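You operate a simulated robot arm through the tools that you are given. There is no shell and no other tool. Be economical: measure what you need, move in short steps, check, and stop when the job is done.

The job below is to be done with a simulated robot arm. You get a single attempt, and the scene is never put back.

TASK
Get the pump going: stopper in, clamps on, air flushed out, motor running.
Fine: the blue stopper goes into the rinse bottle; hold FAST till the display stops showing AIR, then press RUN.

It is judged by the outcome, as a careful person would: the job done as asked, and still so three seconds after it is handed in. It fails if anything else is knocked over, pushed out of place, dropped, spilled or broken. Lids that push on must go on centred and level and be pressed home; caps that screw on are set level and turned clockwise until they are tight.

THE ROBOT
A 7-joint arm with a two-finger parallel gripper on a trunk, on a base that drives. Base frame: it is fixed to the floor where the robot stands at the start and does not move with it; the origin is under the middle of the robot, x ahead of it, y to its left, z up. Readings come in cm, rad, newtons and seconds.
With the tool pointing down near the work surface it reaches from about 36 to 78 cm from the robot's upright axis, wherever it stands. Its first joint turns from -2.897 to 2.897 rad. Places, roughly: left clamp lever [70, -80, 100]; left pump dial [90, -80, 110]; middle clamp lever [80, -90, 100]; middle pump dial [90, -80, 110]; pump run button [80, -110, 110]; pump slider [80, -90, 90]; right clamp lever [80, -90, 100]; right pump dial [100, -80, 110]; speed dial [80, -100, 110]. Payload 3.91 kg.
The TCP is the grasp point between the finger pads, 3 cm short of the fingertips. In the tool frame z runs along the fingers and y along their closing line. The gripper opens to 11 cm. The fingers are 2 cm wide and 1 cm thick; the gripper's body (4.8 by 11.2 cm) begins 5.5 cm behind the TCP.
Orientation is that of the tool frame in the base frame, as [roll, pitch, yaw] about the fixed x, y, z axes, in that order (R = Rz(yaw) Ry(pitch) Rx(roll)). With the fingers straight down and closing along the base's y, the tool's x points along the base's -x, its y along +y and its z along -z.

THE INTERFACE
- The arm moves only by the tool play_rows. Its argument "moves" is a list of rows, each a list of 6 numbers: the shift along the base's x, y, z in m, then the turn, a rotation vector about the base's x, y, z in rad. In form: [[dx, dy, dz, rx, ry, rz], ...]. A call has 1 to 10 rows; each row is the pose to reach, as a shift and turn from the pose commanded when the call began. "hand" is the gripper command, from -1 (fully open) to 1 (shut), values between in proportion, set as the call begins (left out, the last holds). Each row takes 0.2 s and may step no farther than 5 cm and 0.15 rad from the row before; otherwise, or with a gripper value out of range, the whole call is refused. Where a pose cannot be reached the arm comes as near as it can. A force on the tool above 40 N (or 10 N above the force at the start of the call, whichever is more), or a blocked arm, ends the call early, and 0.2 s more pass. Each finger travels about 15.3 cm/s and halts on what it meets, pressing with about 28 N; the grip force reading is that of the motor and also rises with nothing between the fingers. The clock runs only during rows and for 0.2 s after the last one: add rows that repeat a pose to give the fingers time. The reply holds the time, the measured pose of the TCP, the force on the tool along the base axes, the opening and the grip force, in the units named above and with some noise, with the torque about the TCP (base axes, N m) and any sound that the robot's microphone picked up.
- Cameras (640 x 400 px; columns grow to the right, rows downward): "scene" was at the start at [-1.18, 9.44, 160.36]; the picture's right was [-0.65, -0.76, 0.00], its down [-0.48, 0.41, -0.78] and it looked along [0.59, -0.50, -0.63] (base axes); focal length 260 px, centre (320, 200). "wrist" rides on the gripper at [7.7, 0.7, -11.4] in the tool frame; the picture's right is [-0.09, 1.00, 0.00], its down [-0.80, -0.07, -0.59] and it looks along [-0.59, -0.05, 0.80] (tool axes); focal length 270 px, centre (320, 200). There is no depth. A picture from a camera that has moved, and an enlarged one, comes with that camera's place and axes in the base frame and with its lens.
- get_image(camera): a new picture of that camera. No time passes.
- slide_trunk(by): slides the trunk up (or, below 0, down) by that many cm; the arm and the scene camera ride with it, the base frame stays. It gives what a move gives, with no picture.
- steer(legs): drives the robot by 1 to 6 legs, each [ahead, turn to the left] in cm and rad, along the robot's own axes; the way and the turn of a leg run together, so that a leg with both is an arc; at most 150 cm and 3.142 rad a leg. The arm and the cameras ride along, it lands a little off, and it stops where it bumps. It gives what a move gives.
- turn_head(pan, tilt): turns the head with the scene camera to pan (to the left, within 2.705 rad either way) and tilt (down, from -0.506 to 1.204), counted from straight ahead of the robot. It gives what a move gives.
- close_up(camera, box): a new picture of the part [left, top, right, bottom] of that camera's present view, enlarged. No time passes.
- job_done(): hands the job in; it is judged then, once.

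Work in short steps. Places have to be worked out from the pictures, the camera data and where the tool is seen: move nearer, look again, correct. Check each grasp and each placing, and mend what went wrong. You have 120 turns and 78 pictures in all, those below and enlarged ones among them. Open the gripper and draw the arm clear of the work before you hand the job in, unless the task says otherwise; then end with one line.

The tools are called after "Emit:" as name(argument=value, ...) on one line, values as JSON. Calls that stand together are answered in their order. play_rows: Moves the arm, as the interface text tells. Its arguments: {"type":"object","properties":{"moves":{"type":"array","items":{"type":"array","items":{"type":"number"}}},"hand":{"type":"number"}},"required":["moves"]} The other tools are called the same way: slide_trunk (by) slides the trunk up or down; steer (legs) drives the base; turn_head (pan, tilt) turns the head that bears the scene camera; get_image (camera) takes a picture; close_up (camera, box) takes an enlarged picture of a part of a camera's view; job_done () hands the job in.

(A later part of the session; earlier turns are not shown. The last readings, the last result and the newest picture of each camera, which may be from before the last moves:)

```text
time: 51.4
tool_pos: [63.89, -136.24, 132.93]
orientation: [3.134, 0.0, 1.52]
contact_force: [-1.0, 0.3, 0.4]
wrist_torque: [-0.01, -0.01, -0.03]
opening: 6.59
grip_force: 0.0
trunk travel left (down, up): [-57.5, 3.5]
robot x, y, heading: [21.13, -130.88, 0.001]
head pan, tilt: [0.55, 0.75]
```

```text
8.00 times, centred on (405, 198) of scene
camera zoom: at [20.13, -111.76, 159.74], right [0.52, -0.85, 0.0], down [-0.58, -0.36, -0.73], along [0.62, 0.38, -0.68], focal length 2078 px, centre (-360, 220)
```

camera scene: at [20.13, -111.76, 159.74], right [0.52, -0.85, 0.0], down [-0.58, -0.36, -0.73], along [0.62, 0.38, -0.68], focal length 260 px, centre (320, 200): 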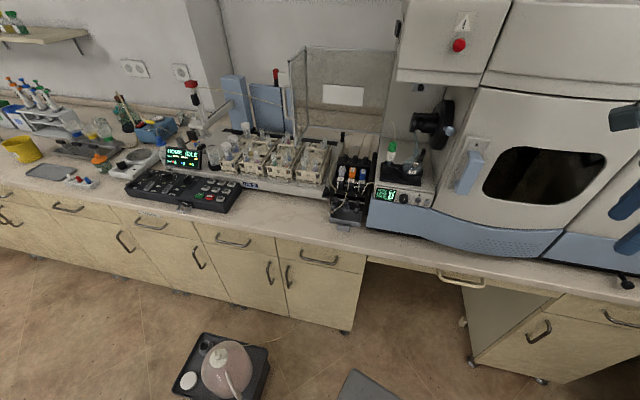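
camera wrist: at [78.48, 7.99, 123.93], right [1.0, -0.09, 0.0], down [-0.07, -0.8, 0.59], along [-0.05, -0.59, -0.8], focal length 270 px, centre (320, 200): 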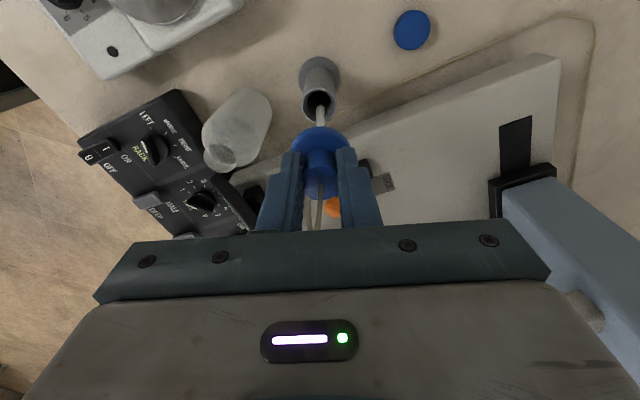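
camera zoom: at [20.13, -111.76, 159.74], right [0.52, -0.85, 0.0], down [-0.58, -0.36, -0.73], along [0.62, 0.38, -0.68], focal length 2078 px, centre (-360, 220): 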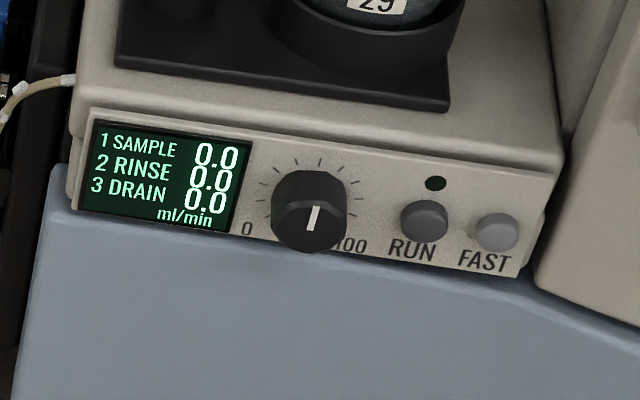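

I ease 6 cm nearer, then swing the tool in front of the pump with the wrist camera facing it.

Emit:
steer(legs=[[6, 0]])

Emit:
play_rows(moves=[[-0.01, 0.02, 0, 0, 0, 0.15], [-0.02, 0.05, 0, 0, 0, 0.3], [-0.03, 0.09, 0, 0, 0, 0.45], [-0.04, 0.13, 0, 0, 0, 0.6], [-0.05, 0.17, 0, 0, 0, 0.75], [-0.06, 0.21, 0, 0, 0, 0.9], [-0.06, 0.25, 0, 0, 0, 1.05], [-0.06, 0.29, 0, 0, 0, 1.2], [-0.06, 0.33, 0, 0, 0, 1.35], [-0.06, 0.37, 0, 0, 0, 1.5]], hand=-1)

Emit:
play_rows(moves=[[0, 0.04, -0.02, 0, 0, 0.15], [0, 0.075, -0.05, 0, 0, 0.3], [0, 0.1, -0.09, 0, 0, 0.35], [0, 0.1, -0.13, 0, 0, 0.35], [0, 0.1, -0.17, 0, 0, 0.35]])

Emit:
get_image(camera="wrist")

```text
time: 52.3
tool_pos: [69.97, -136.16, 132.94]
orientation: [3.136, -0.001, 1.52]
contact_force: [0.2, -0.1, 0.4]
wrist_torque: [-0.03, 0.03, -0.01]
opening: 6.63
grip_force: 0.1
trunk travel left (down, up): [-57.5, 3.5]
robot x, y, heading: [26.64, -130.88, -0.003]
head pan, tilt: [0.55, 0.75]
```

```text
time: 54.5
tool_pos: [64.07, -98.93, 132.97]
orientation: [3.135, -0.001, 3.024]
contact_force: [0.9, 0.5, 0.3]
wrist_torque: [-0.01, -0.06, -0.02]
opening: 11.0
grip_force: 0.1
trunk travel left (down, up): [-57.5, 3.5]
robot x, y, heading: [26.77, -130.97, 0.001]
head pan, tilt: [0.55, 0.75]
```

```text
time: 55.7
tool_pos: [63.88, -88.96, 115.92]
orientation: [3.137, 0.001, -2.91]
contact_force: [-0.8, 0.9, 0.0]
wrist_torque: [0.0, 0.0, 0.0]
opening: 11.0
grip_force: 0.1
trunk travel left (down, up): [-57.5, 3.5]
robot x, y, heading: [26.81, -131.36, 0.003]
head pan, tilt: [0.55, 0.75]
```

```text
38 pictures are left
camera wrist: at [56.39, -90.03, 127.32], right [-0.14, 0.99, 0.01], down [0.8, 0.11, 0.59], along [0.59, 0.09, -0.8], focal length 270 px, centre (320, 200)
```

wrist: 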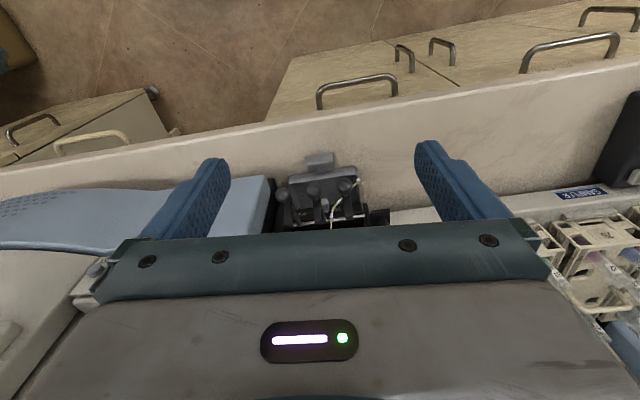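

Emit:
close_up(camera="wrist", box=[260, 140, 400, 240])

```text
4.00 times, centred on (330, 190) of wrist
camera zoom: at [56.39, -90.03, 127.32], right [-0.14, 0.99, 0.01], down [0.8, 0.11, 0.59], along [0.59, 0.09, -0.8], focal length 1081 px, centre (280, 240)
```

zoom: 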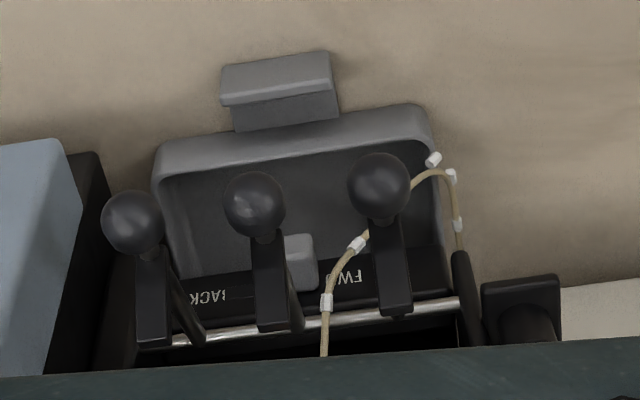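

Balls sit ≈[73.7,-84.4],[74.8,-87.9],[75.9,-91.6] at z≈100.8, levers pointing outward; the slider reads BACK/FWD. To learn which way they swing I tilt the tool for a nearly level view.

Emit:
play_rows(moves=[[-0.02, -0.005, -0.02, 0.034, -0.115, 0], [-0.038, -0.011, -0.04, 0.069, -0.23, 0], [-0.038, -0.011, -0.07, 0.103, -0.345, 0], [-0.038, -0.011, -0.09, 0.137, -0.46, 0], [-0.038, -0.011, -0.11, 0.172, -0.575, 0], [-0.038, -0.011, -0.11, 0.172, -0.575, 0]])

Emit:
get_image(camera="wrist")

```text
time: 57.1
tool_pos: [60.1, -90.13, 104.78]
orientation: [3.096, 0.601, -2.924]
contact_force: [-0.2, 0.3, 0.4]
wrist_torque: [-0.01, 0.01, 0.0]
opening: 11.0
grip_force: 0.0
trunk travel left (down, up): [-57.5, 3.5]
robot x, y, heading: [26.75, -131.1, -0.001]
head pan, tilt: [0.55, 0.75]
```

```text
36 pictures are left
camera wrist: at [47.7, -92.75, 109.92], right [-0.17, 0.98, 0.09], down [0.34, -0.03, 0.94], along [0.92, 0.19, -0.33], focal length 270 px, centre (320, 200)
```

wrist: 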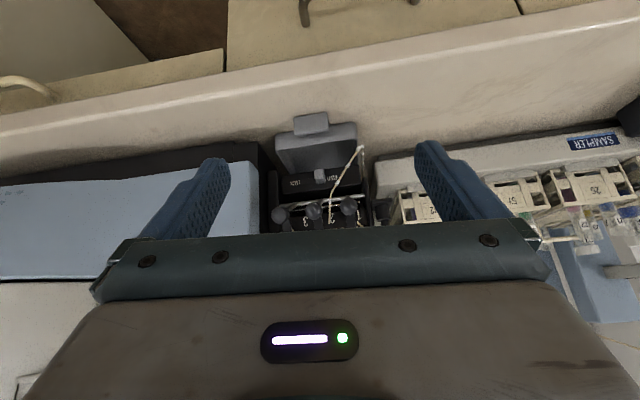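

Emit:
close_up(camera="wrist", box=[250, 100, 400, 240])

```text
2.86 times, centred on (325, 170) of wrist
camera zoom: at [47.7, -92.75, 109.92], right [-0.17, 0.98, 0.09], down [0.34, -0.03, 0.94], along [0.92, 0.19, -0.33], focal length 772 px, centre (306, 286)
```

zoom: 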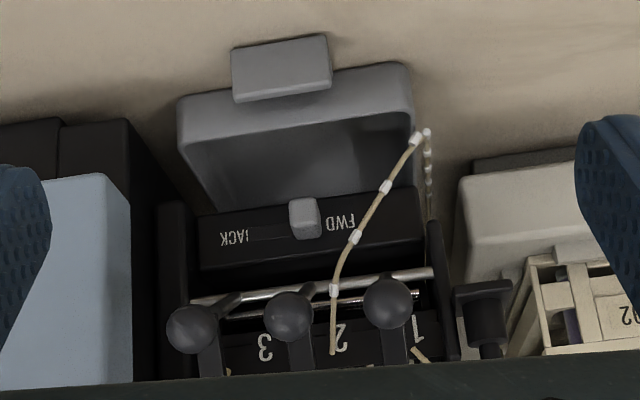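

The levers are horizontal with pivots at their inner ends, and the slider already stands at FWD. I level the tool (fingers pointing at the pump), lined up with the right lever, below ball height, still clear in front.

Emit:
play_rows(moves=[[0, 0, 0, 0.03, -0.137, 0], [0, 0, 0, 0.06, -0.273, 0], [0, 0, 0, 0.091, -0.41, 0], [0, 0, 0, 0.121, -0.546, 0], [0, 0, 0, 0.151, -0.683, 0], [0, 0, 0, 0.181, -0.819, 0], [0, 0, 0, 0.21, -0.947, 0]], hand=1)

Emit:
play_rows(moves=[[0.009, -0.029, -0.02, 0, 0, 0.08], [0.017, -0.0575, -0.045, 0, 0, 0.08], [0.017, -0.0575, -0.068, 0, 0, 0.08]])

Emit:
get_image(camera="wrist")

Emit:
get_image(camera="scene")

```text
time: 58.7
tool_pos: [60.16, -90.12, 104.88]
orientation: [-0.096, 1.57, 0.174]
contact_force: [0.1, 0.4, -0.3]
wrist_torque: [0.0, 0.0, 0.02]
opening: 0.0
grip_force: 28.0
trunk travel left (down, up): [-57.5, 3.5]
robot x, y, heading: [26.73, -130.96, 0.001]
head pan, tilt: [0.55, 0.75]
```

```text
time: 59.5
tool_pos: [61.73, -95.98, 98.22]
orientation: [2.192, 1.568, 2.539]
contact_force: [0.0, -0.4, 0.1]
wrist_torque: [-0.02, 0.0, 0.02]
opening: 0.01
grip_force: 28.1
trunk travel left (down, up): [-57.5, 3.5]
robot x, y, heading: [26.78, -130.76, 0.001]
head pan, tilt: [0.55, 0.75]
```

```text
34 pictures are left
camera wrist: at [50.9, -99.07, 90.46], right [-0.34, 0.94, 0.09], down [-0.53, -0.27, 0.8], along [0.77, 0.22, 0.59], focal length 270 px, centre (320, 200)
```

wrist: 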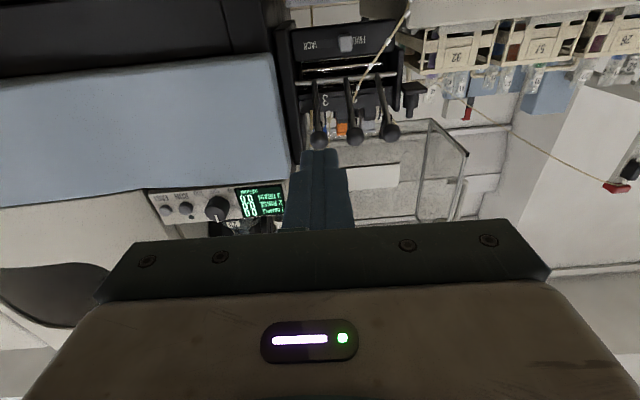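

```text
33 pictures are left
camera scene: at [26.1, -111.7, 159.73], right [0.52, -0.85, 0.0], down [-0.58, -0.36, -0.73], along [0.62, 0.38, -0.68], focal length 260 px, centre (320, 200)
```

scene: 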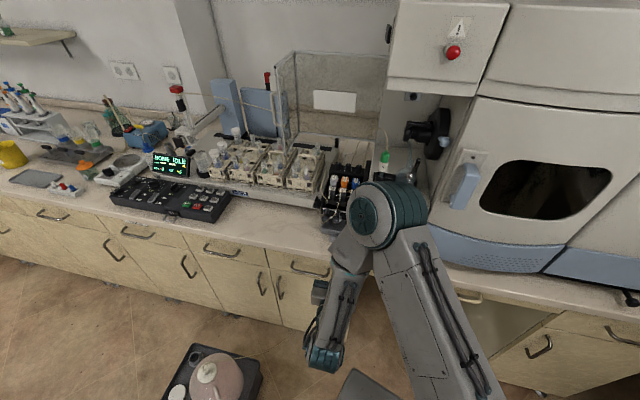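

Emit:
close_up(camera="wrist", box=[270, 10, 430, 160])

```text
2.67 times, centred on (350, 85) of wrist
camera zoom: at [50.9, -99.07, 90.46], right [-0.34, 0.94, 0.09], down [-0.53, -0.27, 0.8], along [0.77, 0.22, 0.59], focal length 721 px, centre (240, 507)
```

zoom: 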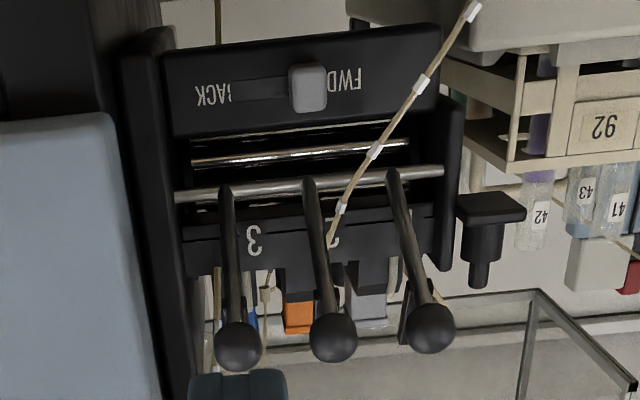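

The levers pivot on a rod and stand about 30° upward, unsupported — so I expect "on" is pressed down. I go above the right ball with closed, level fingers and press down gently as a test.

Emit:
play_rows(moves=[[0, 0, 0.035, 0, 0, 0], [0, 0, 0.072, 0, 0, 0], [0.04, 0.012, 0.072, 0, 0, 0], [0.08, 0.024, 0.072, 0, 0, 0], [0.118, 0.0355, 0.072, 0, 0, 0], [0.118, 0.0355, 0.062, 0, 0, 0], [0.118, 0.0355, 0.052, 0, 0, 0]])

Emit:
close_up(camera="wrist", box=[240, 0, 440, 180])

```text
time: 61.1
tool_pos: [73.66, -92.5, 103.65]
orientation: [0.364, 1.567, 0.71]
contact_force: [0.1, -0.3, 10.6]
wrist_torque: [0.08, -0.12, 0.13]
opening: 0.02
grip_force: 28.3
trunk travel left (down, up): [-57.5, 3.5]
robot x, y, heading: [26.74, -131.25, 0.003]
head pan, tilt: [0.55, 0.75]
```

```text
2.22 times, centred on (340, 90) of wrist
camera zoom: at [62.81, -95.53, 95.77], right [-0.34, 0.94, 0.09], down [-0.54, -0.27, 0.8], along [0.77, 0.22, 0.6], focal length 601 px, centre (276, 444)
```

zoom: 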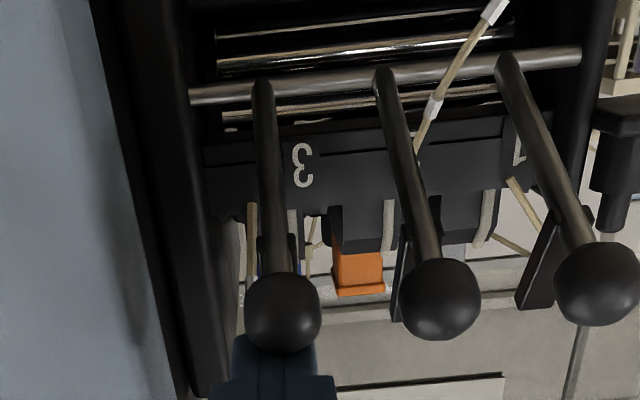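

Contact at ball top ≈102.6 with 10 N. I press down 1 cm further to see whether it yields.

Emit:
play_rows(moves=[[0, 0, -0.003, 0, 0, 0], [0, 0, -0.006, 0, 0, 0], [0, 0, -0.009, 0, 0, 0], [0, 0, -0.012, 0, 0, 0]])

Emit:
close_up(camera="wrist", box=[240, 0, 440, 180])

```text
time: 61.9
tool_pos: [73.71, -92.33, 103.57]
orientation: [0.291, 1.548, 0.636]
contact_force: [-2.0, -4.9, 20.8]
wrist_torque: [0.1, -0.22, 0.07]
opening: 0.0
grip_force: 28.1
trunk travel left (down, up): [-57.5, 3.5]
robot x, y, heading: [26.77, -131.58, -0.0]
head pan, tilt: [0.55, 0.75]
stopped in row 3: the force on the tool passed its limit (the readings are from after the stop); the commanded pose is now the measured one
```

```text
2.22 times, centred on (340, 90) of wrist
camera zoom: at [62.94, -95.42, 95.5], right [-0.34, 0.94, 0.09], down [-0.55, -0.28, 0.79], along [0.76, 0.21, 0.61], focal length 601 px, centre (276, 444)
```

zoom: 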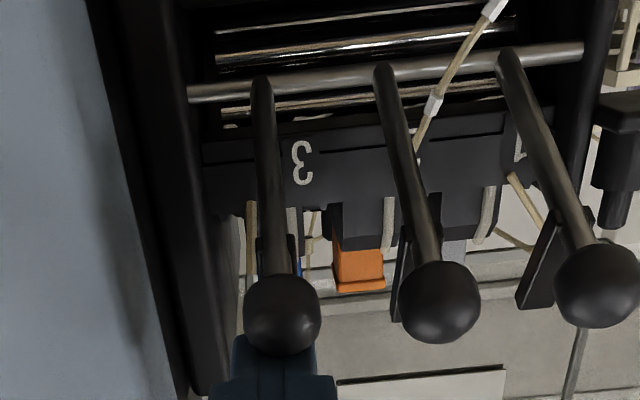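

It is rigid downward, so that's its open stop; the levers swing up to close. I back out, go beneath the right ball, and lift along the arc.

Emit:
play_rows(moves=[[0, 0, 0.012, 0, 0, 0], [-0.029, -0.0105, 0.012, 0, 0, 0], [-0.058, -0.019, 0.0, 0, 0, 0], [-0.058, -0.019, -0.04, 0, 0, 0], [-0.058, -0.019, -0.057, 0, 0, 0], [-0.029, -0.0105, -0.057, 0, 0, 0], [-0.003, -0.0025, -0.057, 0, 0, 0]])

Emit:
play_rows(moves=[[0, 0, 0.01, 0, 0, 0], [0, 0, 0.02, 0, 0, 0], [0.003, 0.001, 0.03, 0, 0, 0], [0.01, 0.003, 0.037, 0, 0, 0]])

Emit:
close_up(camera="wrist", box=[240, 0, 440, 180])

```text
time: 63.5
tool_pos: [73.5, -92.61, 97.38]
orientation: [0.337, 1.562, 0.683]
contact_force: [-0.1, -0.6, -1.1]
wrist_torque: [0.01, 0.01, -0.02]
opening: 0.03
grip_force: 27.9
trunk travel left (down, up): [-57.5, 3.5]
robot x, y, heading: [26.63, -130.72, 0.0]
head pan, tilt: [0.55, 0.75]
```

```text
time: 64.5
tool_pos: [74.41, -92.13, 101.05]
orientation: [0.329, 1.558, 0.675]
contact_force: [-1.9, -0.8, -0.6]
wrist_torque: [0.0, 0.04, -0.04]
opening: 0.01
grip_force: 28.1
trunk travel left (down, up): [-57.5, 3.5]
robot x, y, heading: [26.95, -131.36, -0.003]
head pan, tilt: [0.55, 0.75]
```

```text
2.22 times, centred on (340, 90) of wrist
camera zoom: at [63.66, -95.33, 93.18], right [-0.34, 0.94, 0.09], down [-0.54, -0.27, 0.79], along [0.77, 0.22, 0.6], focal length 601 px, centre (276, 444)
```

zoom: 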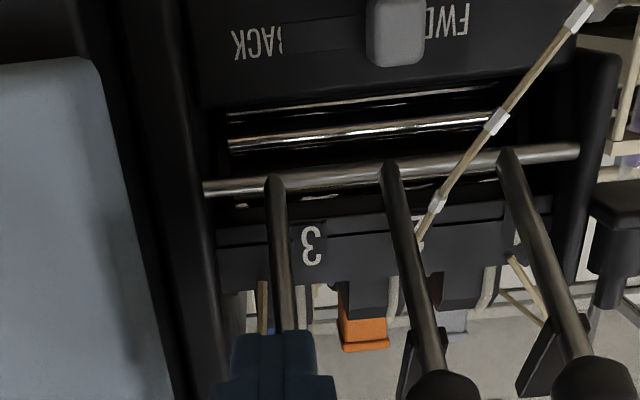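

The lever yields and rises with ~2 N. I continue the arc, up and inward.

Emit:
play_rows(moves=[[0.006, 0.002, 0.007, 0, 0, 0], [0.013, 0.004, 0.013, 0, 0, 0], [0.021, 0.0065, 0.018, 0, 0, 0], [0.03, 0.009, 0.022, 0, 0, 0], [0.04, 0.012, 0.025, 0, 0, 0]])

Emit:
close_up(camera="wrist", box=[220, 0, 440, 200])

```text
time: 65.7
tool_pos: [78.38, -91.06, 103.59]
orientation: [0.322, 1.559, 0.669]
contact_force: [-0.3, -0.4, 0.2]
wrist_torque: [-0.01, 0.02, -0.01]
opening: 0.0
grip_force: 27.6
trunk travel left (down, up): [-57.5, 3.5]
robot x, y, heading: [26.76, -130.89, 0.008]
head pan, tilt: [0.55, 0.75]
```

```text
2.00 times, centred on (330, 100) of wrist
camera zoom: at [67.63, -94.11, 95.68], right [-0.34, 0.94, 0.09], down [-0.54, -0.27, 0.79], along [0.77, 0.22, 0.6], focal length 541 px, centre (300, 400)
```

zoom: 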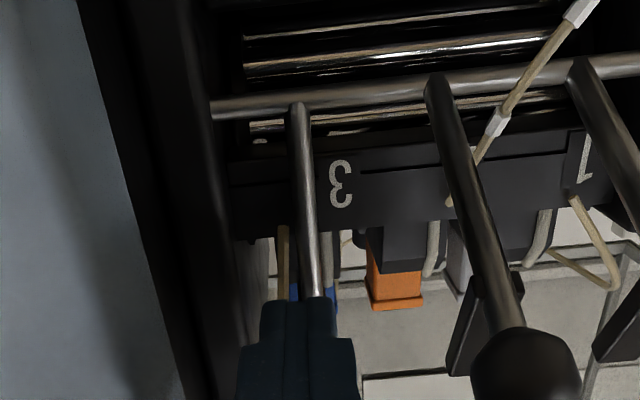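

Little resistance still; I keep pushing inward and slightly up in small steps.

Emit:
play_rows(moves=[[0.006, 0.002, 0.004, 0, 0, 0], [0.012, 0.0035, 0.008, 0, 0, 0], [0.018, 0.0055, 0.01, 0, 0, 0], [0.024, 0.007, 0.01, 0, 0, 0]])

Emit:
close_up(camera="wrist", box=[220, 0, 440, 200])

Emit:
close_up(camera="scene", box=[310, 140, 400, 240])

```text
time: 66.6
tool_pos: [79.73, -90.7, 104.42]
orientation: [0.708, 1.566, 1.056]
contact_force: [-18.7, -13.4, 4.6]
wrist_torque: [-0.02, -0.09, -0.06]
opening: 0.0
grip_force: 28.1
trunk travel left (down, up): [-57.5, 3.5]
robot x, y, heading: [26.56, -131.3, -0.002]
head pan, tilt: [0.55, 0.75]
stopped in row 4: the force on the tool passed its limit (the readings are from after the stop); the commanded pose is now the measured one
```

```text
2.00 times, centred on (330, 100) of wrist
camera zoom: at [68.85, -93.81, 96.57], right [-0.34, 0.94, 0.09], down [-0.54, -0.27, 0.8], along [0.77, 0.22, 0.59], focal length 541 px, centre (300, 400)
```

zoom: 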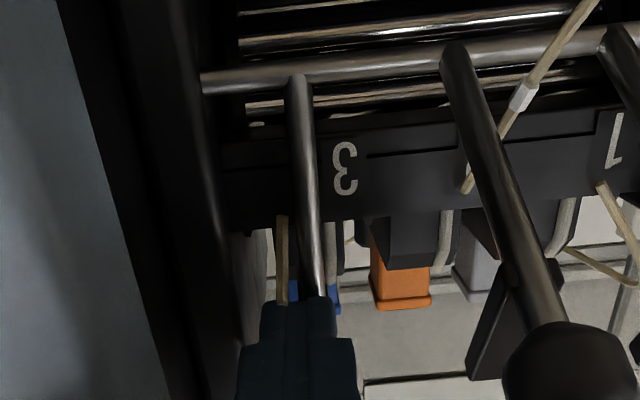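

```text
4.00 times, centred on (355, 190) of scene
camera zoom: at [25.64, -112.03, 159.79], right [0.52, -0.85, 0.0], down [-0.58, -0.36, -0.73], along [0.62, 0.38, -0.68], focal length 1039 px, centre (180, 240)
```

zoom: 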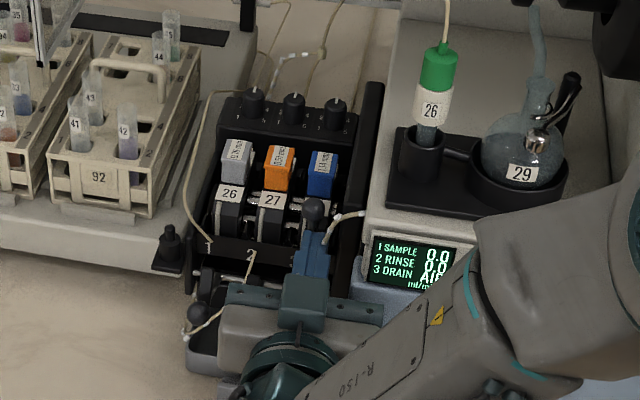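

Display line 3 now shows AIR and lever 3 stands upright: clamped. I back out and repeat under the middle ball.

Emit:
play_rows(moves=[[-0.03, -0.009, 0, 0, 0, 0], [-0.065, -0.0195, 0, 0, 0, 0], [-0.105, -0.0315, 0, 0, 0, 0], [-0.112, -0.012, -0.02, 0, 0, 0], [-0.116, 0.006, -0.05, 0, 0, 0], [-0.116, 0.006, -0.07, 0, 0, 0], [-0.073, 0.0189, -0.07, 0, 0, 0]])

Emit:
close_up(camera="wrist", box=[220, 0, 440, 200])

```text
time: 68.2
tool_pos: [72.74, -88.38, 96.99]
orientation: [2.3, 1.569, 2.647]
contact_force: [-0.6, -1.0, 0.4]
wrist_torque: [0.01, -0.01, 0.01]
opening: 0.01
grip_force: 28.1
trunk travel left (down, up): [-57.5, 3.5]
robot x, y, heading: [26.86, -131.36, 0.003]
head pan, tilt: [0.55, 0.75]
```

```text
2.00 times, centred on (330, 100) of wrist
camera zoom: at [61.84, -91.62, 89.3], right [-0.34, 0.94, 0.09], down [-0.53, -0.27, 0.8], along [0.77, 0.22, 0.59], focal length 541 px, centre (300, 400)
```

zoom: 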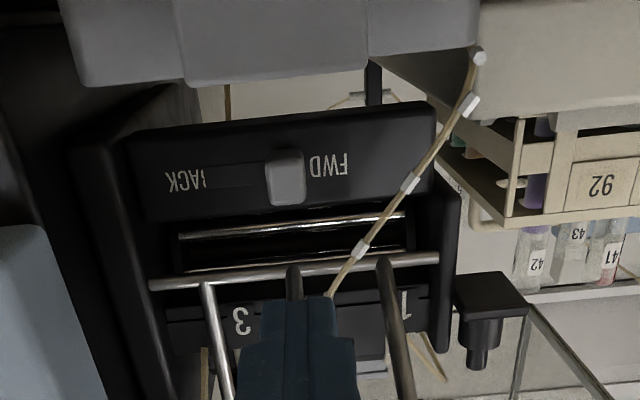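

Aligned under the middle lever; I lift and swing it in along the same arc.

Emit:
play_rows(moves=[[0, 0, 0.014, 0, 0, 0], [0, 0, 0.028, 0, 0, 0], [0.005, 0.0015, 0.04, 0, 0, 0], [0.012, 0.0036, 0.05, 0, 0, 0], [0.019, 0.0057, 0.058, 0, 0, 0], [0.027, 0.008, 0.065, 0, 0, 0], [0.036, 0.0107, 0.071, 0, 0, 0], [0.046, 0.0137, 0.076, 0, 0, 0], [0.053, 0.0158, 0.079, 0, 0, 0]])

Emit:
play_rows(moves=[[0.006, 0.002, 0.001, 0, 0, 0], [0.012, 0.0035, 0.001, 0, 0, 0], [0.018, 0.0055, 0.001, 0, 0, 0]])

Emit:
close_up(camera="scene", box=[310, 140, 400, 240])

```text
time: 70.2
tool_pos: [78.06, -86.95, 105.05]
orientation: [1.843, 1.57, 2.191]
contact_force: [-0.1, -0.3, 0.5]
wrist_torque: [-0.01, -0.01, 0.03]
opening: 0.0
grip_force: 28.3
trunk travel left (down, up): [-57.5, 3.5]
robot x, y, heading: [26.15, -130.64, -0.001]
head pan, tilt: [0.55, 0.75]
```

```text
time: 70.8
tool_pos: [78.32, -86.73, 104.95]
orientation: [-3.028, 1.559, -2.671]
contact_force: [-19.1, -13.6, 3.1]
wrist_torque: [-0.04, -0.09, -0.15]
opening: 0.0
grip_force: 28.1
trunk travel left (down, up): [-57.5, 3.5]
robot x, y, heading: [26.76, -131.06, 0.006]
head pan, tilt: [0.55, 0.75]
stopped in row 3: the force on the tool passed its limit (the readings are from after the stop); the commanded pose is now the measured one
```

```text
4.00 times, centred on (355, 190) of scene
camera zoom: at [25.56, -112.02, 159.79], right [0.53, -0.85, 0.0], down [-0.58, -0.36, -0.73], along [0.62, 0.39, -0.68], focal length 1039 px, centre (180, 240)
```

zoom: 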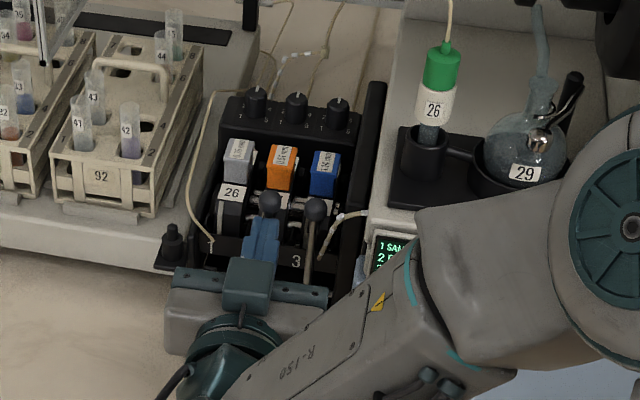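

Middle lever is upright too. Now the left one, approaching a little higher to stay clear of the tube loop beneath it.

Emit:
play_rows(moves=[[-0.03, -0.009, 0, 0, 0, 0], [-0.068, -0.0203, 0, 0, 0, 0], [-0.107, -0.0319, 0, 0, 0, 0], [-0.112, -0.014, -0.02, 0, 0, 0], [-0.117, 0.0026, -0.045, 0, 0, 0], [-0.117, 0.0026, -0.0625, 0, 0, 0], [-0.095, 0.0092, -0.0625, 0, 0, 0], [-0.0735, 0.0156, -0.0625, 0, 0, 0]])

Emit:
close_up(camera="wrist", box=[220, 0, 440, 200])

```text
time: 72.6
tool_pos: [71.54, -85.0, 98.43]
orientation: [-3.09, 1.56, -2.735]
contact_force: [0.2, -0.4, -0.8]
wrist_torque: [0.05, -0.03, 0.0]
opening: 0.01
grip_force: 28.1
trunk travel left (down, up): [-57.5, 3.5]
robot x, y, heading: [26.51, -131.52, 0.005]
head pan, tilt: [0.55, 0.75]
```

```text
2.00 times, centred on (330, 100) of wrist
camera zoom: at [60.61, -88.31, 90.82], right [-0.34, 0.93, 0.09], down [-0.53, -0.27, 0.81], along [0.78, 0.23, 0.58], focal length 541 px, centre (300, 400)
```

zoom: 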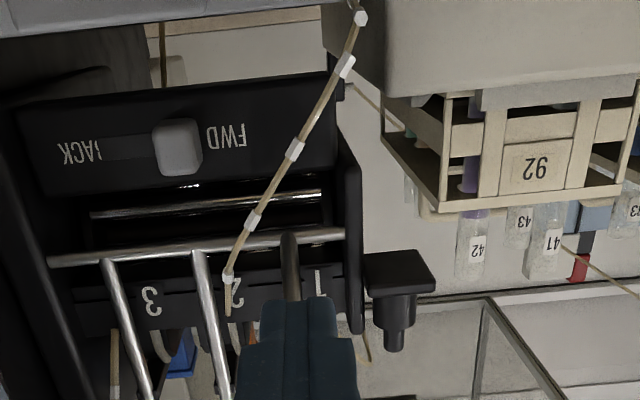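

The finger is under the left lever, clear of the tube. I lift and swing it in.

Emit:
play_rows(moves=[[0, 0, 0.013, 0, 0, 0], [0.005, 0.0015, 0.025, 0, 0, 0], [0.012, 0.0036, 0.035, 0, 0, 0], [0.02, 0.006, 0.044, 0, 0, 0], [0.028, 0.0083, 0.051, 0, 0, 0], [0.037, 0.011, 0.057, 0, 0, 0], [0.047, 0.014, 0.062, 0, 0, 0], [0.055, 0.0164, 0.065, 0, 0, 0]])

Emit:
play_rows(moves=[[0.006, 0.002, 0.001, 0, 0, 0], [0.012, 0.0035, 0.001, 0, 0, 0], [0.018, 0.0055, 0.001, 0, 0, 0], [0.024, 0.007, 0.001, 0, 0, 0]])

Emit:
close_up(camera="scene", box=[310, 140, 430, 240])

```text
time: 74.4
tool_pos: [76.98, -83.48, 105.02]
orientation: [-3.056, 1.561, -2.705]
contact_force: [1.2, -0.1, 0.9]
wrist_torque: [0.0, -0.03, 0.03]
opening: 0.0
grip_force: 27.8
trunk travel left (down, up): [-57.5, 3.5]
robot x, y, heading: [26.47, -131.0, 0.003]
head pan, tilt: [0.55, 0.75]
```

```text
time: 75.0
tool_pos: [77.23, -83.21, 105.02]
orientation: [-2.995, 1.552, -2.636]
contact_force: [-18.9, -15.3, 4.5]
wrist_torque: [0.05, -0.14, -0.32]
opening: 0.0
grip_force: 28.2
trunk travel left (down, up): [-57.5, 3.5]
robot x, y, heading: [26.31, -131.65, 0.005]
head pan, tilt: [0.55, 0.75]
stopped in row 3: the force on the tool passed its limit (the readings are from after the stop); the commanded pose is now the measured one
```

```text
4.00 times, centred on (370, 190) of scene
camera zoom: at [25.47, -112.07, 159.79], right [0.53, -0.85, 0.0], down [-0.58, -0.36, -0.73], along [0.62, 0.39, -0.68], focal length 1039 px, centre (120, 240)
```

zoom: 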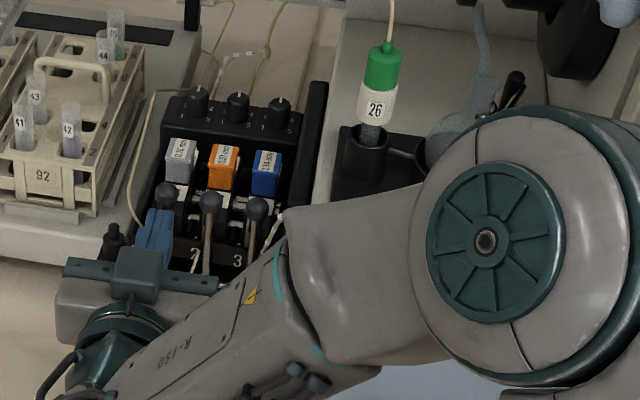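

All three balls stand upright. I back out and carry the tool in front of the FAST button (RUN ≈[81.0,-107.5,109], FAST ≈[81.8,-109.8,109] by triangulation), stopping a few cm short.

Emit:
play_rows(moves=[[-0.029, -0.0086, 0, 0, 0, 0], [-0.072, -0.0215, 0, 0, 0, 0], [-0.115, -0.0343, 0, 0, 0, 0], [-0.101, -0.081, 0.01, 0, 0, 0], [-0.087, -0.128, 0.02, 0, 0, 0], [-0.073, -0.175, 0.03, 0, 0, 0], [-0.059, -0.222, 0.04, 0, 0, 0], [-0.045, -0.269, 0.04, 0, 0, 0], [-0.037, -0.295, 0.04, 0, 0, 0]])

Emit:
get_image(camera="wrist")

Emit:
close_up(camera="scene", box=[310, 140, 450, 240])

```text
time: 77.0
tool_pos: [74.26, -107.09, 108.35]
orientation: [-2.971, 1.549, -2.619]
contact_force: [-1.0, 0.7, -0.1]
wrist_torque: [-0.02, 0.0, -0.04]
opening: 0.01
grip_force: 27.5
out of reach, approached as far as the arm can: row 7, 8, 9
trunk travel left (down, up): [-57.5, 3.5]
robot x, y, heading: [27.07, -131.4, 0.002]
head pan, tilt: [0.55, 0.75]
```

```text
21 pictures are left
camera wrist: at [63.19, -110.41, 100.88], right [-0.34, 0.94, 0.08], down [-0.52, -0.26, 0.81], along [0.78, 0.23, 0.57], focal length 270 px, centre (320, 200)
```

wrist: 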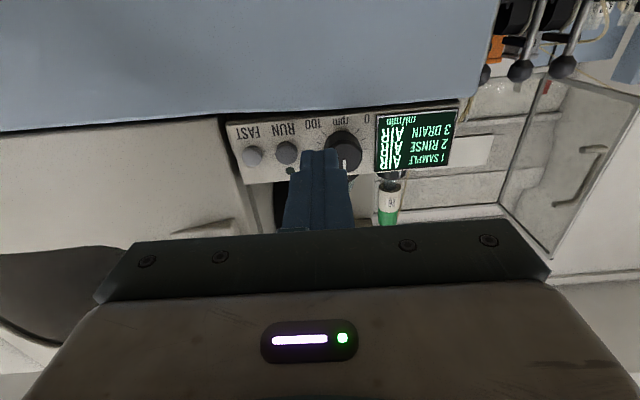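

```text
4.00 times, centred on (380, 190) of scene
camera zoom: at [25.87, -111.76, 159.73], right [0.53, -0.85, 0.0], down [-0.58, -0.36, -0.73], along [0.62, 0.39, -0.68], focal length 1039 px, centre (80, 240)
```

zoom: 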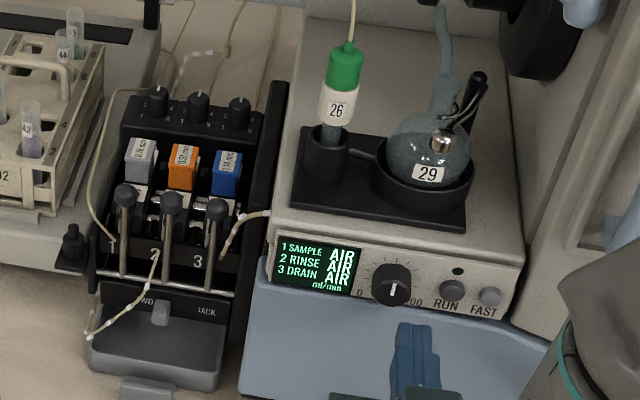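

All three lines show AIR, clamps are on. The arm is too close for this level pose, so I back the robot up 9 cm first.

Emit:
steer(legs=[[-9, 0]])

```text
time: 78.1
tool_pos: [64.97, -107.05, 108.33]
orientation: [-2.936, 1.55, -2.585]
contact_force: [-0.5, -1.0, 0.4]
wrist_torque: [-0.01, 0.03, 0.01]
opening: 0.0
grip_force: 27.9
trunk travel left (down, up): [-57.5, 3.5]
robot x, y, heading: [17.58, -131.48, 0.007]
head pan, tilt: [0.55, 0.75]
```

Now I line up with FAST (tip 3 cm short of it).

Emit:
play_rows(moves=[[0.01, -0.035, 0.004, 0, 0, -0.05], [0.021, -0.071, 0.008, 0, 0, -0.05], [0.055, -0.061, 0.008, 0, 0, -0.05], [0.09, -0.05, 0.008, 0, 0, -0.05], [0.111, -0.044, 0.008, 0, 0, -0.05], [0.111, -0.044, 0.008, 0, 0, -0.05]])

Emit:
get_image(camera="wrist")

Emit:
close_up(camera="scene", box=[330, 140, 470, 240])

```text
time: 79.5
tool_pos: [74.02, -107.23, 109.72]
orientation: [-2.879, 1.542, -2.61]
contact_force: [-0.4, -0.2, 0.2]
wrist_torque: [0.01, -0.02, -0.02]
opening: 0.01
grip_force: 28.3
out of reach, approached as far as the arm can: row 1, 2, 3, 4, 5, 6
trunk travel left (down, up): [-57.5, 3.5]
robot x, y, heading: [17.3, -131.42, 0.007]
head pan, tilt: [0.55, 0.75]
```

```text
19 pictures are left
camera wrist: at [62.87, -109.5, 102.34], right [-0.26, 0.96, 0.08], down [-0.54, -0.21, 0.82], along [0.8, 0.17, 0.57], focal length 270 px, centre (320, 200)
```

wrist: 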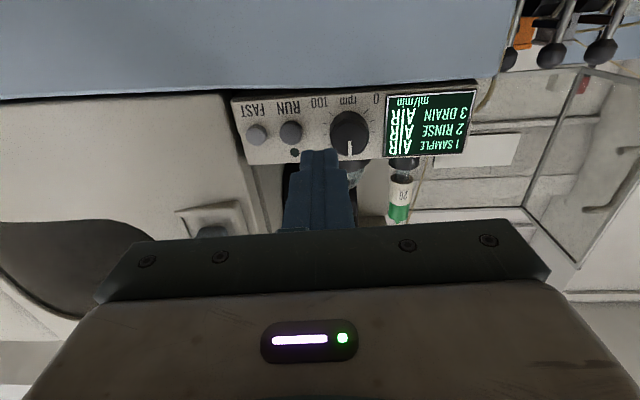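

```text
4.00 times, centred on (400, 190) of scene
camera zoom: at [16.71, -111.81, 159.73], right [0.53, -0.85, 0.0], down [-0.58, -0.36, -0.73], along [0.62, 0.39, -0.68], focal length 1039 px, centre (0, 240)
```

zoom: 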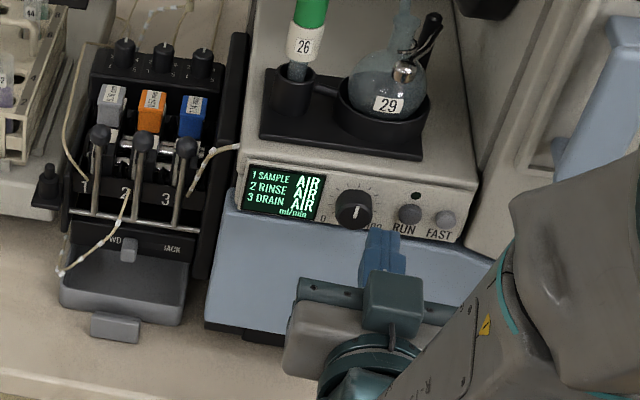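

The stop seems to be a wrist limit at this angle between tool and arm. At the levers the robot stood ~40 cm to the tool's right, so I retract and shift the robot ~20 cm to its right, keeping away from the tray.

Emit:
play_rows(moves=[[-0.04, -0.012, 0, 0, 0, 0], [-0.08, -0.024, 0, 0, 0, 0], [-0.12, -0.036, 0, 0, 0, 0]])

Emit:
steer(legs=[[-22, 0], [0, -0.6], [35, 0], [0, 0.593]])

```text
time: 80.3
tool_pos: [65.73, -108.25, 109.4]
orientation: [-2.951, 1.55, -2.651]
contact_force: [1.0, 1.0, -0.8]
wrist_torque: [-0.03, 0.04, -0.02]
opening: 0.0
grip_force: 28.1
out of reach, approached as far as the arm can: row 1, 2, 3
trunk travel left (down, up): [-57.5, 3.5]
robot x, y, heading: [17.47, -131.1, 0.007]
head pan, tilt: [0.55, 0.75]
```

```text
time: 87.2
tool_pos: [73.11, -129.33, 109.64]
orientation: [-2.945, 1.547, -2.666]
contact_force: [-0.8, 0.5, -0.7]
wrist_torque: [0.01, 0.02, 0.04]
opening: 0.0
grip_force: 28.3
trunk travel left (down, up): [-57.5, 3.5]
robot x, y, heading: [24.17, -151.3, -0.015]
head pan, tilt: [0.55, 0.75]
```

I move the tool left along the panel, well in front of it, and check where it actually is.

Emit:
play_rows(moves=[[-0.01, 0.04, 0, 0, 0, 0], [-0.025, 0.085, 0, 0, 0, 0], [-0.035, 0.12, 0, 0, 0, 0], [-0.04, 0.135, 0, 0, 0, 0]])

Emit:
turn_head(pan=0.7, tilt=0.7)

Emit:
get_image(camera="wrist")

```text
time: 88.2
tool_pos: [69.13, -115.87, 109.62]
orientation: [-2.928, 1.547, -2.649]
contact_force: [0.1, 0.0, -0.8]
wrist_torque: [0.0, 0.01, -0.04]
opening: 0.02
grip_force: 28.1
trunk travel left (down, up): [-57.5, 3.5]
robot x, y, heading: [24.47, -151.03, -0.016]
head pan, tilt: [0.55, 0.75]
```

```text
time: 88.8
tool_pos: [69.12, -115.89, 109.61]
orientation: [-2.952, 1.547, -2.672]
contact_force: [0.1, 0.2, 0.0]
wrist_torque: [0.01, 0.01, 0.0]
opening: 0.01
grip_force: 27.9
trunk travel left (down, up): [-57.5, 3.5]
robot x, y, heading: [24.49, -151.28, -0.009]
head pan, tilt: [0.7, 0.7]
```

```text
17 pictures are left
camera wrist: at [57.97, -118.43, 102.11], right [-0.27, 0.96, 0.08], down [-0.54, -0.22, 0.81], along [0.8, 0.18, 0.57], focal length 270 px, centre (320, 200)
```

wrist: 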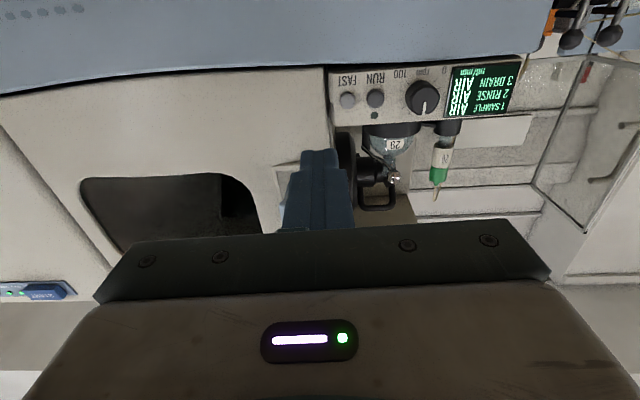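

Reachable now, and the triangulated FAST position agrees ([81.9,-109.6,109.1]). I line up the fingertips 1.5 cm in front of it.

Emit:
play_rows(moves=[[-0.005, 0.025, -0.004, 0, 0, 0], [0.02, 0.032, -0.004, 0, 0, 0], [0.05, 0.04, -0.004, 0, 0, 0], [0.085, 0.049, -0.004, 0, 0, 0], [0.085, 0.049, -0.004, 0, 0, 0]])

Emit:
close_up(camera="wrist", box=[240, 80, 420, 220])

Emit:
get_image(camera="scene")

```text
time: 90.0
tool_pos: [77.68, -110.82, 109.3]
orientation: [-2.947, 1.548, -2.667]
contact_force: [-0.1, -0.1, 0.1]
wrist_torque: [-0.01, 0.0, 0.02]
opening: 0.0
grip_force: 28.0
trunk travel left (down, up): [-57.5, 3.5]
robot x, y, heading: [24.45, -151.3, -0.017]
head pan, tilt: [0.7, 0.7]
```

```text
2.86 times, centred on (330, 150) of wrist
camera zoom: at [66.49, -113.44, 101.71], right [-0.27, 0.96, 0.08], down [-0.54, -0.22, 0.81], along [0.8, 0.18, 0.57], focal length 772 px, centre (291, 343)
```

zoom: 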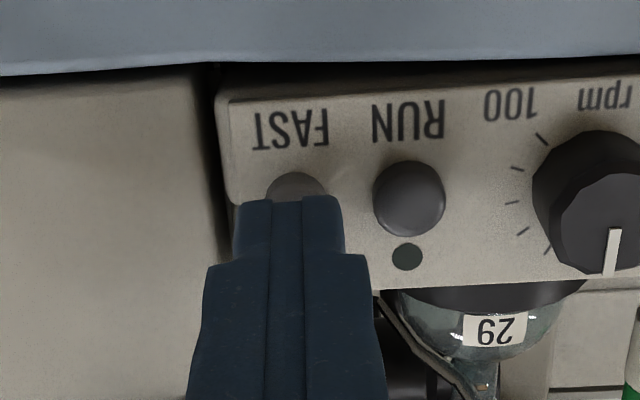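

```text
15 pictures are left
camera scene: at [23.42, -130.58, 160.16], right [0.63, -0.77, 0.0], down [-0.5, -0.41, -0.76], along [0.59, 0.48, -0.64], focal length 260 px, centre (320, 200)
```

scene: 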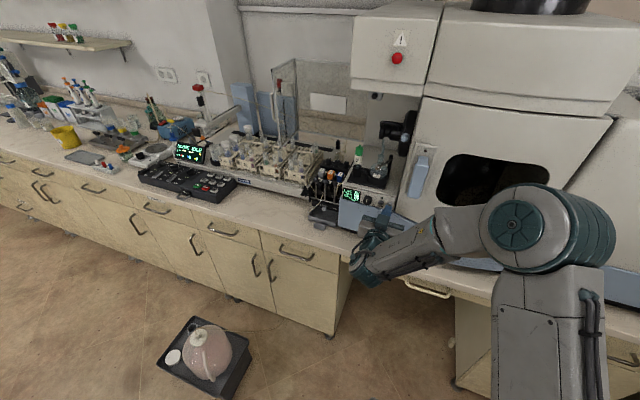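

Well aligned with FAST. I advance gently in small steps until it presses, watching force and sound.

Emit:
play_rows(moves=[[0.005, 0.0015, -0.001, 0, 0, 0], [0.009, 0.0026, -0.001, 0, 0, 0], [0.0115, 0.0033, -0.001, 0, 0, 0], [0.0135, 0.0039, -0.001, 0, 0, 0], [0.0135, 0.0039, -0.001, 0, 0, 0]])

Emit:
close_up(camera="scene", box=[320, 165, 420, 230])

```text
time: 91.2
tool_pos: [78.98, -110.63, 109.06]
orientation: [-2.958, 1.548, -2.675]
contact_force: [-5.9, -3.2, -2.7]
wrist_torque: [0.04, 0.09, -0.02]
opening: 0.01
grip_force: 27.7
trunk travel left (down, up): [-57.5, 3.5]
robot x, y, heading: [24.19, -151.39, -0.014]
head pan, tilt: [0.7, 0.7]
heard: click
```

```text
6.15 times, centred on (370, 198) of scene
camera zoom: at [23.34, -130.6, 160.16], right [0.63, -0.77, 0.0], down [-0.5, -0.41, -0.77], along [0.59, 0.48, -0.64], focal length 1598 px, centre (12, 215)
```

zoom: 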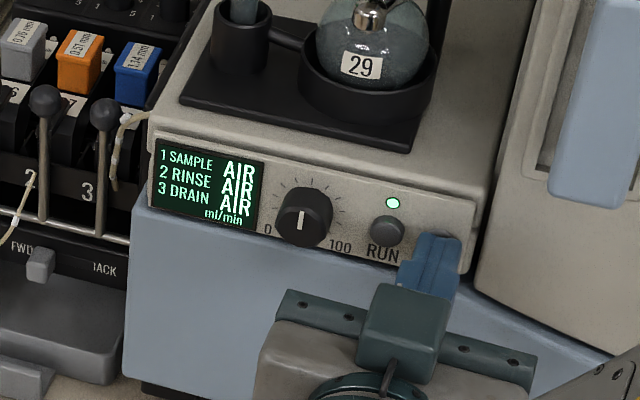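

A click, and the LED is lit: FAST is held in with ~7 N. I keep holding for a while.

Emit:
play_rows(moves=[[0, 0, 0, 0, 0, 0], [0, 0, 0, 0, 0, 0], [0, 0, 0, 0, 0, 0], [0, 0, 0, 0, 0, 0], [0, 0, 0, 0, 0, 0], [0, 0, 0, 0, 0, 0], [0, 0, 0, 0, 0, 0], [0, 0, 0, 0, 0, 0], [0, 0, 0, 0, 0, 0], [0, 0, 0, 0, 0, 0]])

Emit:
play_rows(moves=[[0, 0, 0, 0, 0, 0], [0, 0, 0, 0, 0, 0], [0, 0, 0, 0, 0, 0], [0, 0, 0, 0, 0, 0], [0, 0, 0, 0, 0, 0], [0, 0, 0, 0, 0, 0], [0, 0, 0, 0, 0, 0], [0, 0, 0, 0, 0, 0], [0, 0, 0, 0, 0, 0], [0, 0, 0, 0, 0, 0]])

Emit:
close_up(camera="scene", box=[320, 165, 420, 230])

```text
time: 93.5
tool_pos: [78.91, -110.67, 109.22]
orientation: [-2.95, 1.548, -2.67]
contact_force: [-6.0, -2.5, -2.5]
wrist_torque: [0.02, 0.07, -0.01]
opening: 0.0
grip_force: 28.2
trunk travel left (down, up): [-57.5, 3.5]
robot x, y, heading: [24.46, -151.36, -0.017]
head pan, tilt: [0.7, 0.7]
```

```text
time: 95.7
tool_pos: [78.9, -110.58, 109.28]
orientation: [-2.946, 1.55, -2.667]
contact_force: [-6.0, -0.6, 0.5]
wrist_torque: [-0.01, 0.01, 0.02]
opening: 0.01
grip_force: 27.4
trunk travel left (down, up): [-57.5, 3.5]
robot x, y, heading: [24.17, -151.08, -0.015]
head pan, tilt: [0.7, 0.7]
```

```text
6.15 times, centred on (370, 198) of scene
camera zoom: at [23.32, -130.59, 160.16], right [0.63, -0.77, 0.0], down [-0.5, -0.41, -0.77], along [0.59, 0.48, -0.64], focal length 1598 px, centre (12, 215)
```

zoom: 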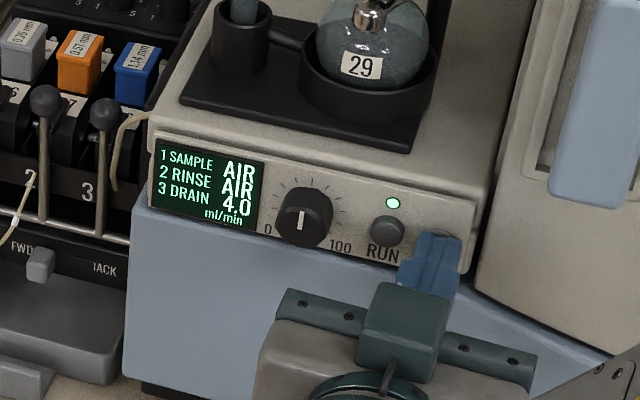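

Drain already shows 4.0; SAMPLE and RINSE still AIR. I keep holding.

Emit:
play_rows(moves=[[0, 0, 0, 0, 0, 0], [0, 0, 0, 0, 0, 0], [0, 0, 0, 0, 0, 0], [0, 0, 0, 0, 0, 0], [0, 0, 0, 0, 0, 0], [0, 0, 0, 0, 0, 0], [0, 0, 0, 0, 0, 0], [0, 0, 0, 0, 0, 0], [0, 0, 0, 0, 0, 0], [0, 0, 0, 0, 0, 0]])

Emit:
play_rows(moves=[[0, 0, 0, 0, 0, 0], [0, 0, 0, 0, 0, 0], [0, 0, 0, 0, 0, 0], [0, 0, 0, 0, 0, 0], [0, 0, 0, 0, 0, 0], [0, 0, 0, 0, 0, 0], [0, 0, 0, 0, 0, 0], [0, 0, 0, 0, 0, 0], [0, 0, 0, 0, 0, 0], [0, 0, 0, 0, 0, 0]])

Emit:
close_up(camera="scene", box=[320, 165, 420, 230])

```text
time: 97.8
tool_pos: [78.87, -110.63, 109.05]
orientation: [-2.944, 1.55, -2.665]
contact_force: [-6.1, -0.9, 0.1]
wrist_torque: [0.0, -0.03, 0.03]
opening: 0.0
grip_force: 27.9
trunk travel left (down, up): [-57.5, 3.5]
robot x, y, heading: [24.33, -150.78, -0.017]
head pan, tilt: [0.7, 0.7]
```

```text
time: 100.0
tool_pos: [78.85, -110.71, 109.11]
orientation: [-2.947, 1.55, -2.667]
contact_force: [-6.0, -0.3, 0.5]
wrist_torque: [0.0, -0.04, -0.01]
opening: 0.01
grip_force: 28.3
trunk travel left (down, up): [-57.5, 3.5]
robot x, y, heading: [24.21, -151.23, -0.017]
head pan, tilt: [0.7, 0.7]
```

```text
6.15 times, centred on (370, 198) of scene
camera zoom: at [23.32, -130.6, 160.16], right [0.63, -0.77, 0.0], down [-0.5, -0.41, -0.77], along [0.59, 0.48, -0.64], focal length 1598 px, centre (12, 215)
```

zoom: 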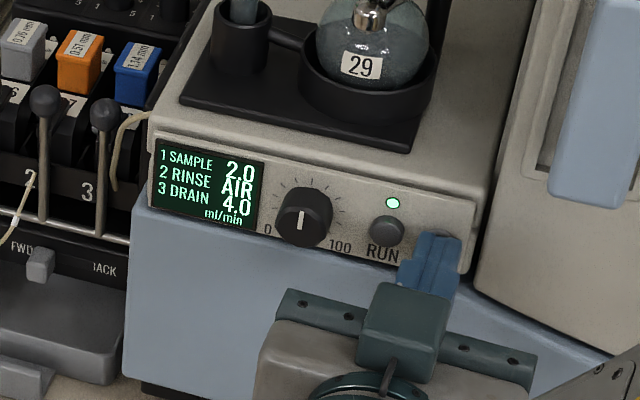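

Only RINSE still shows AIR; I keep holding.

Emit:
play_rows(moves=[[0, 0, 0, 0, 0, 0], [0, 0, 0, 0, 0, 0], [0, 0, 0, 0, 0, 0], [0, 0, 0, 0, 0, 0], [0, 0, 0, 0, 0, 0], [0, 0, 0, 0, 0, 0], [0, 0, 0, 0, 0, 0], [0, 0, 0, 0, 0, 0], [0, 0, 0, 0, 0, 0], [0, 0, 0, 0, 0, 0]])

Emit:
play_rows(moves=[[0, 0, 0, 0, 0, 0], [0, 0, 0, 0, 0, 0], [0, 0, 0, 0, 0, 0], [0, 0, 0, 0, 0, 0], [0, 0, 0, 0, 0, 0], [0, 0, 0, 0, 0, 0], [0, 0, 0, 0, 0, 0], [0, 0, 0, 0, 0, 0], [0, 0, 0, 0, 0, 0], [0, 0, 0, 0, 0, 0]])

Emit:
close_up(camera="scene", box=[320, 165, 420, 230])

```text
time: 102.2
tool_pos: [78.88, -110.53, 109.23]
orientation: [-2.947, 1.549, -2.666]
contact_force: [-6.1, -0.5, 0.3]
wrist_torque: [-0.03, -0.02, -0.02]
opening: 0.03
grip_force: 28.0
trunk travel left (down, up): [-57.5, 3.5]
robot x, y, heading: [24.5, -150.93, -0.016]
head pan, tilt: [0.7, 0.7]
```

```text
time: 104.5
tool_pos: [78.87, -110.63, 109.19]
orientation: [-2.948, 1.551, -2.669]
contact_force: [-5.8, -1.3, 0.1]
wrist_torque: [-0.03, 0.02, 0.03]
opening: 0.0
grip_force: 28.2
trunk travel left (down, up): [-57.5, 3.5]
robot x, y, heading: [24.46, -150.9, -0.013]
head pan, tilt: [0.7, 0.7]
```

```text
6.15 times, centred on (370, 198) of scene
camera zoom: at [23.32, -130.61, 160.16], right [0.63, -0.77, 0.0], down [-0.5, -0.41, -0.77], along [0.59, 0.48, -0.64], focal length 1598 px, centre (12, 215)
```

zoom: 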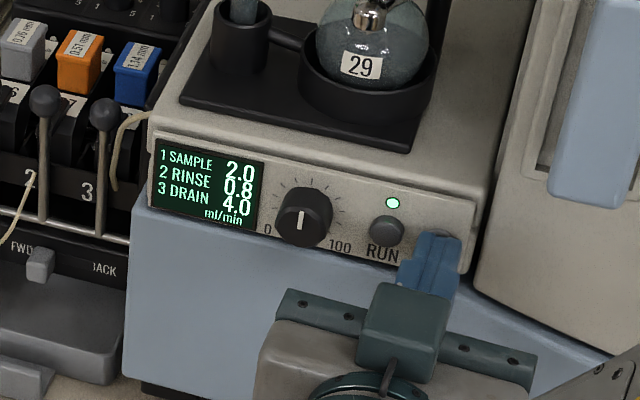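

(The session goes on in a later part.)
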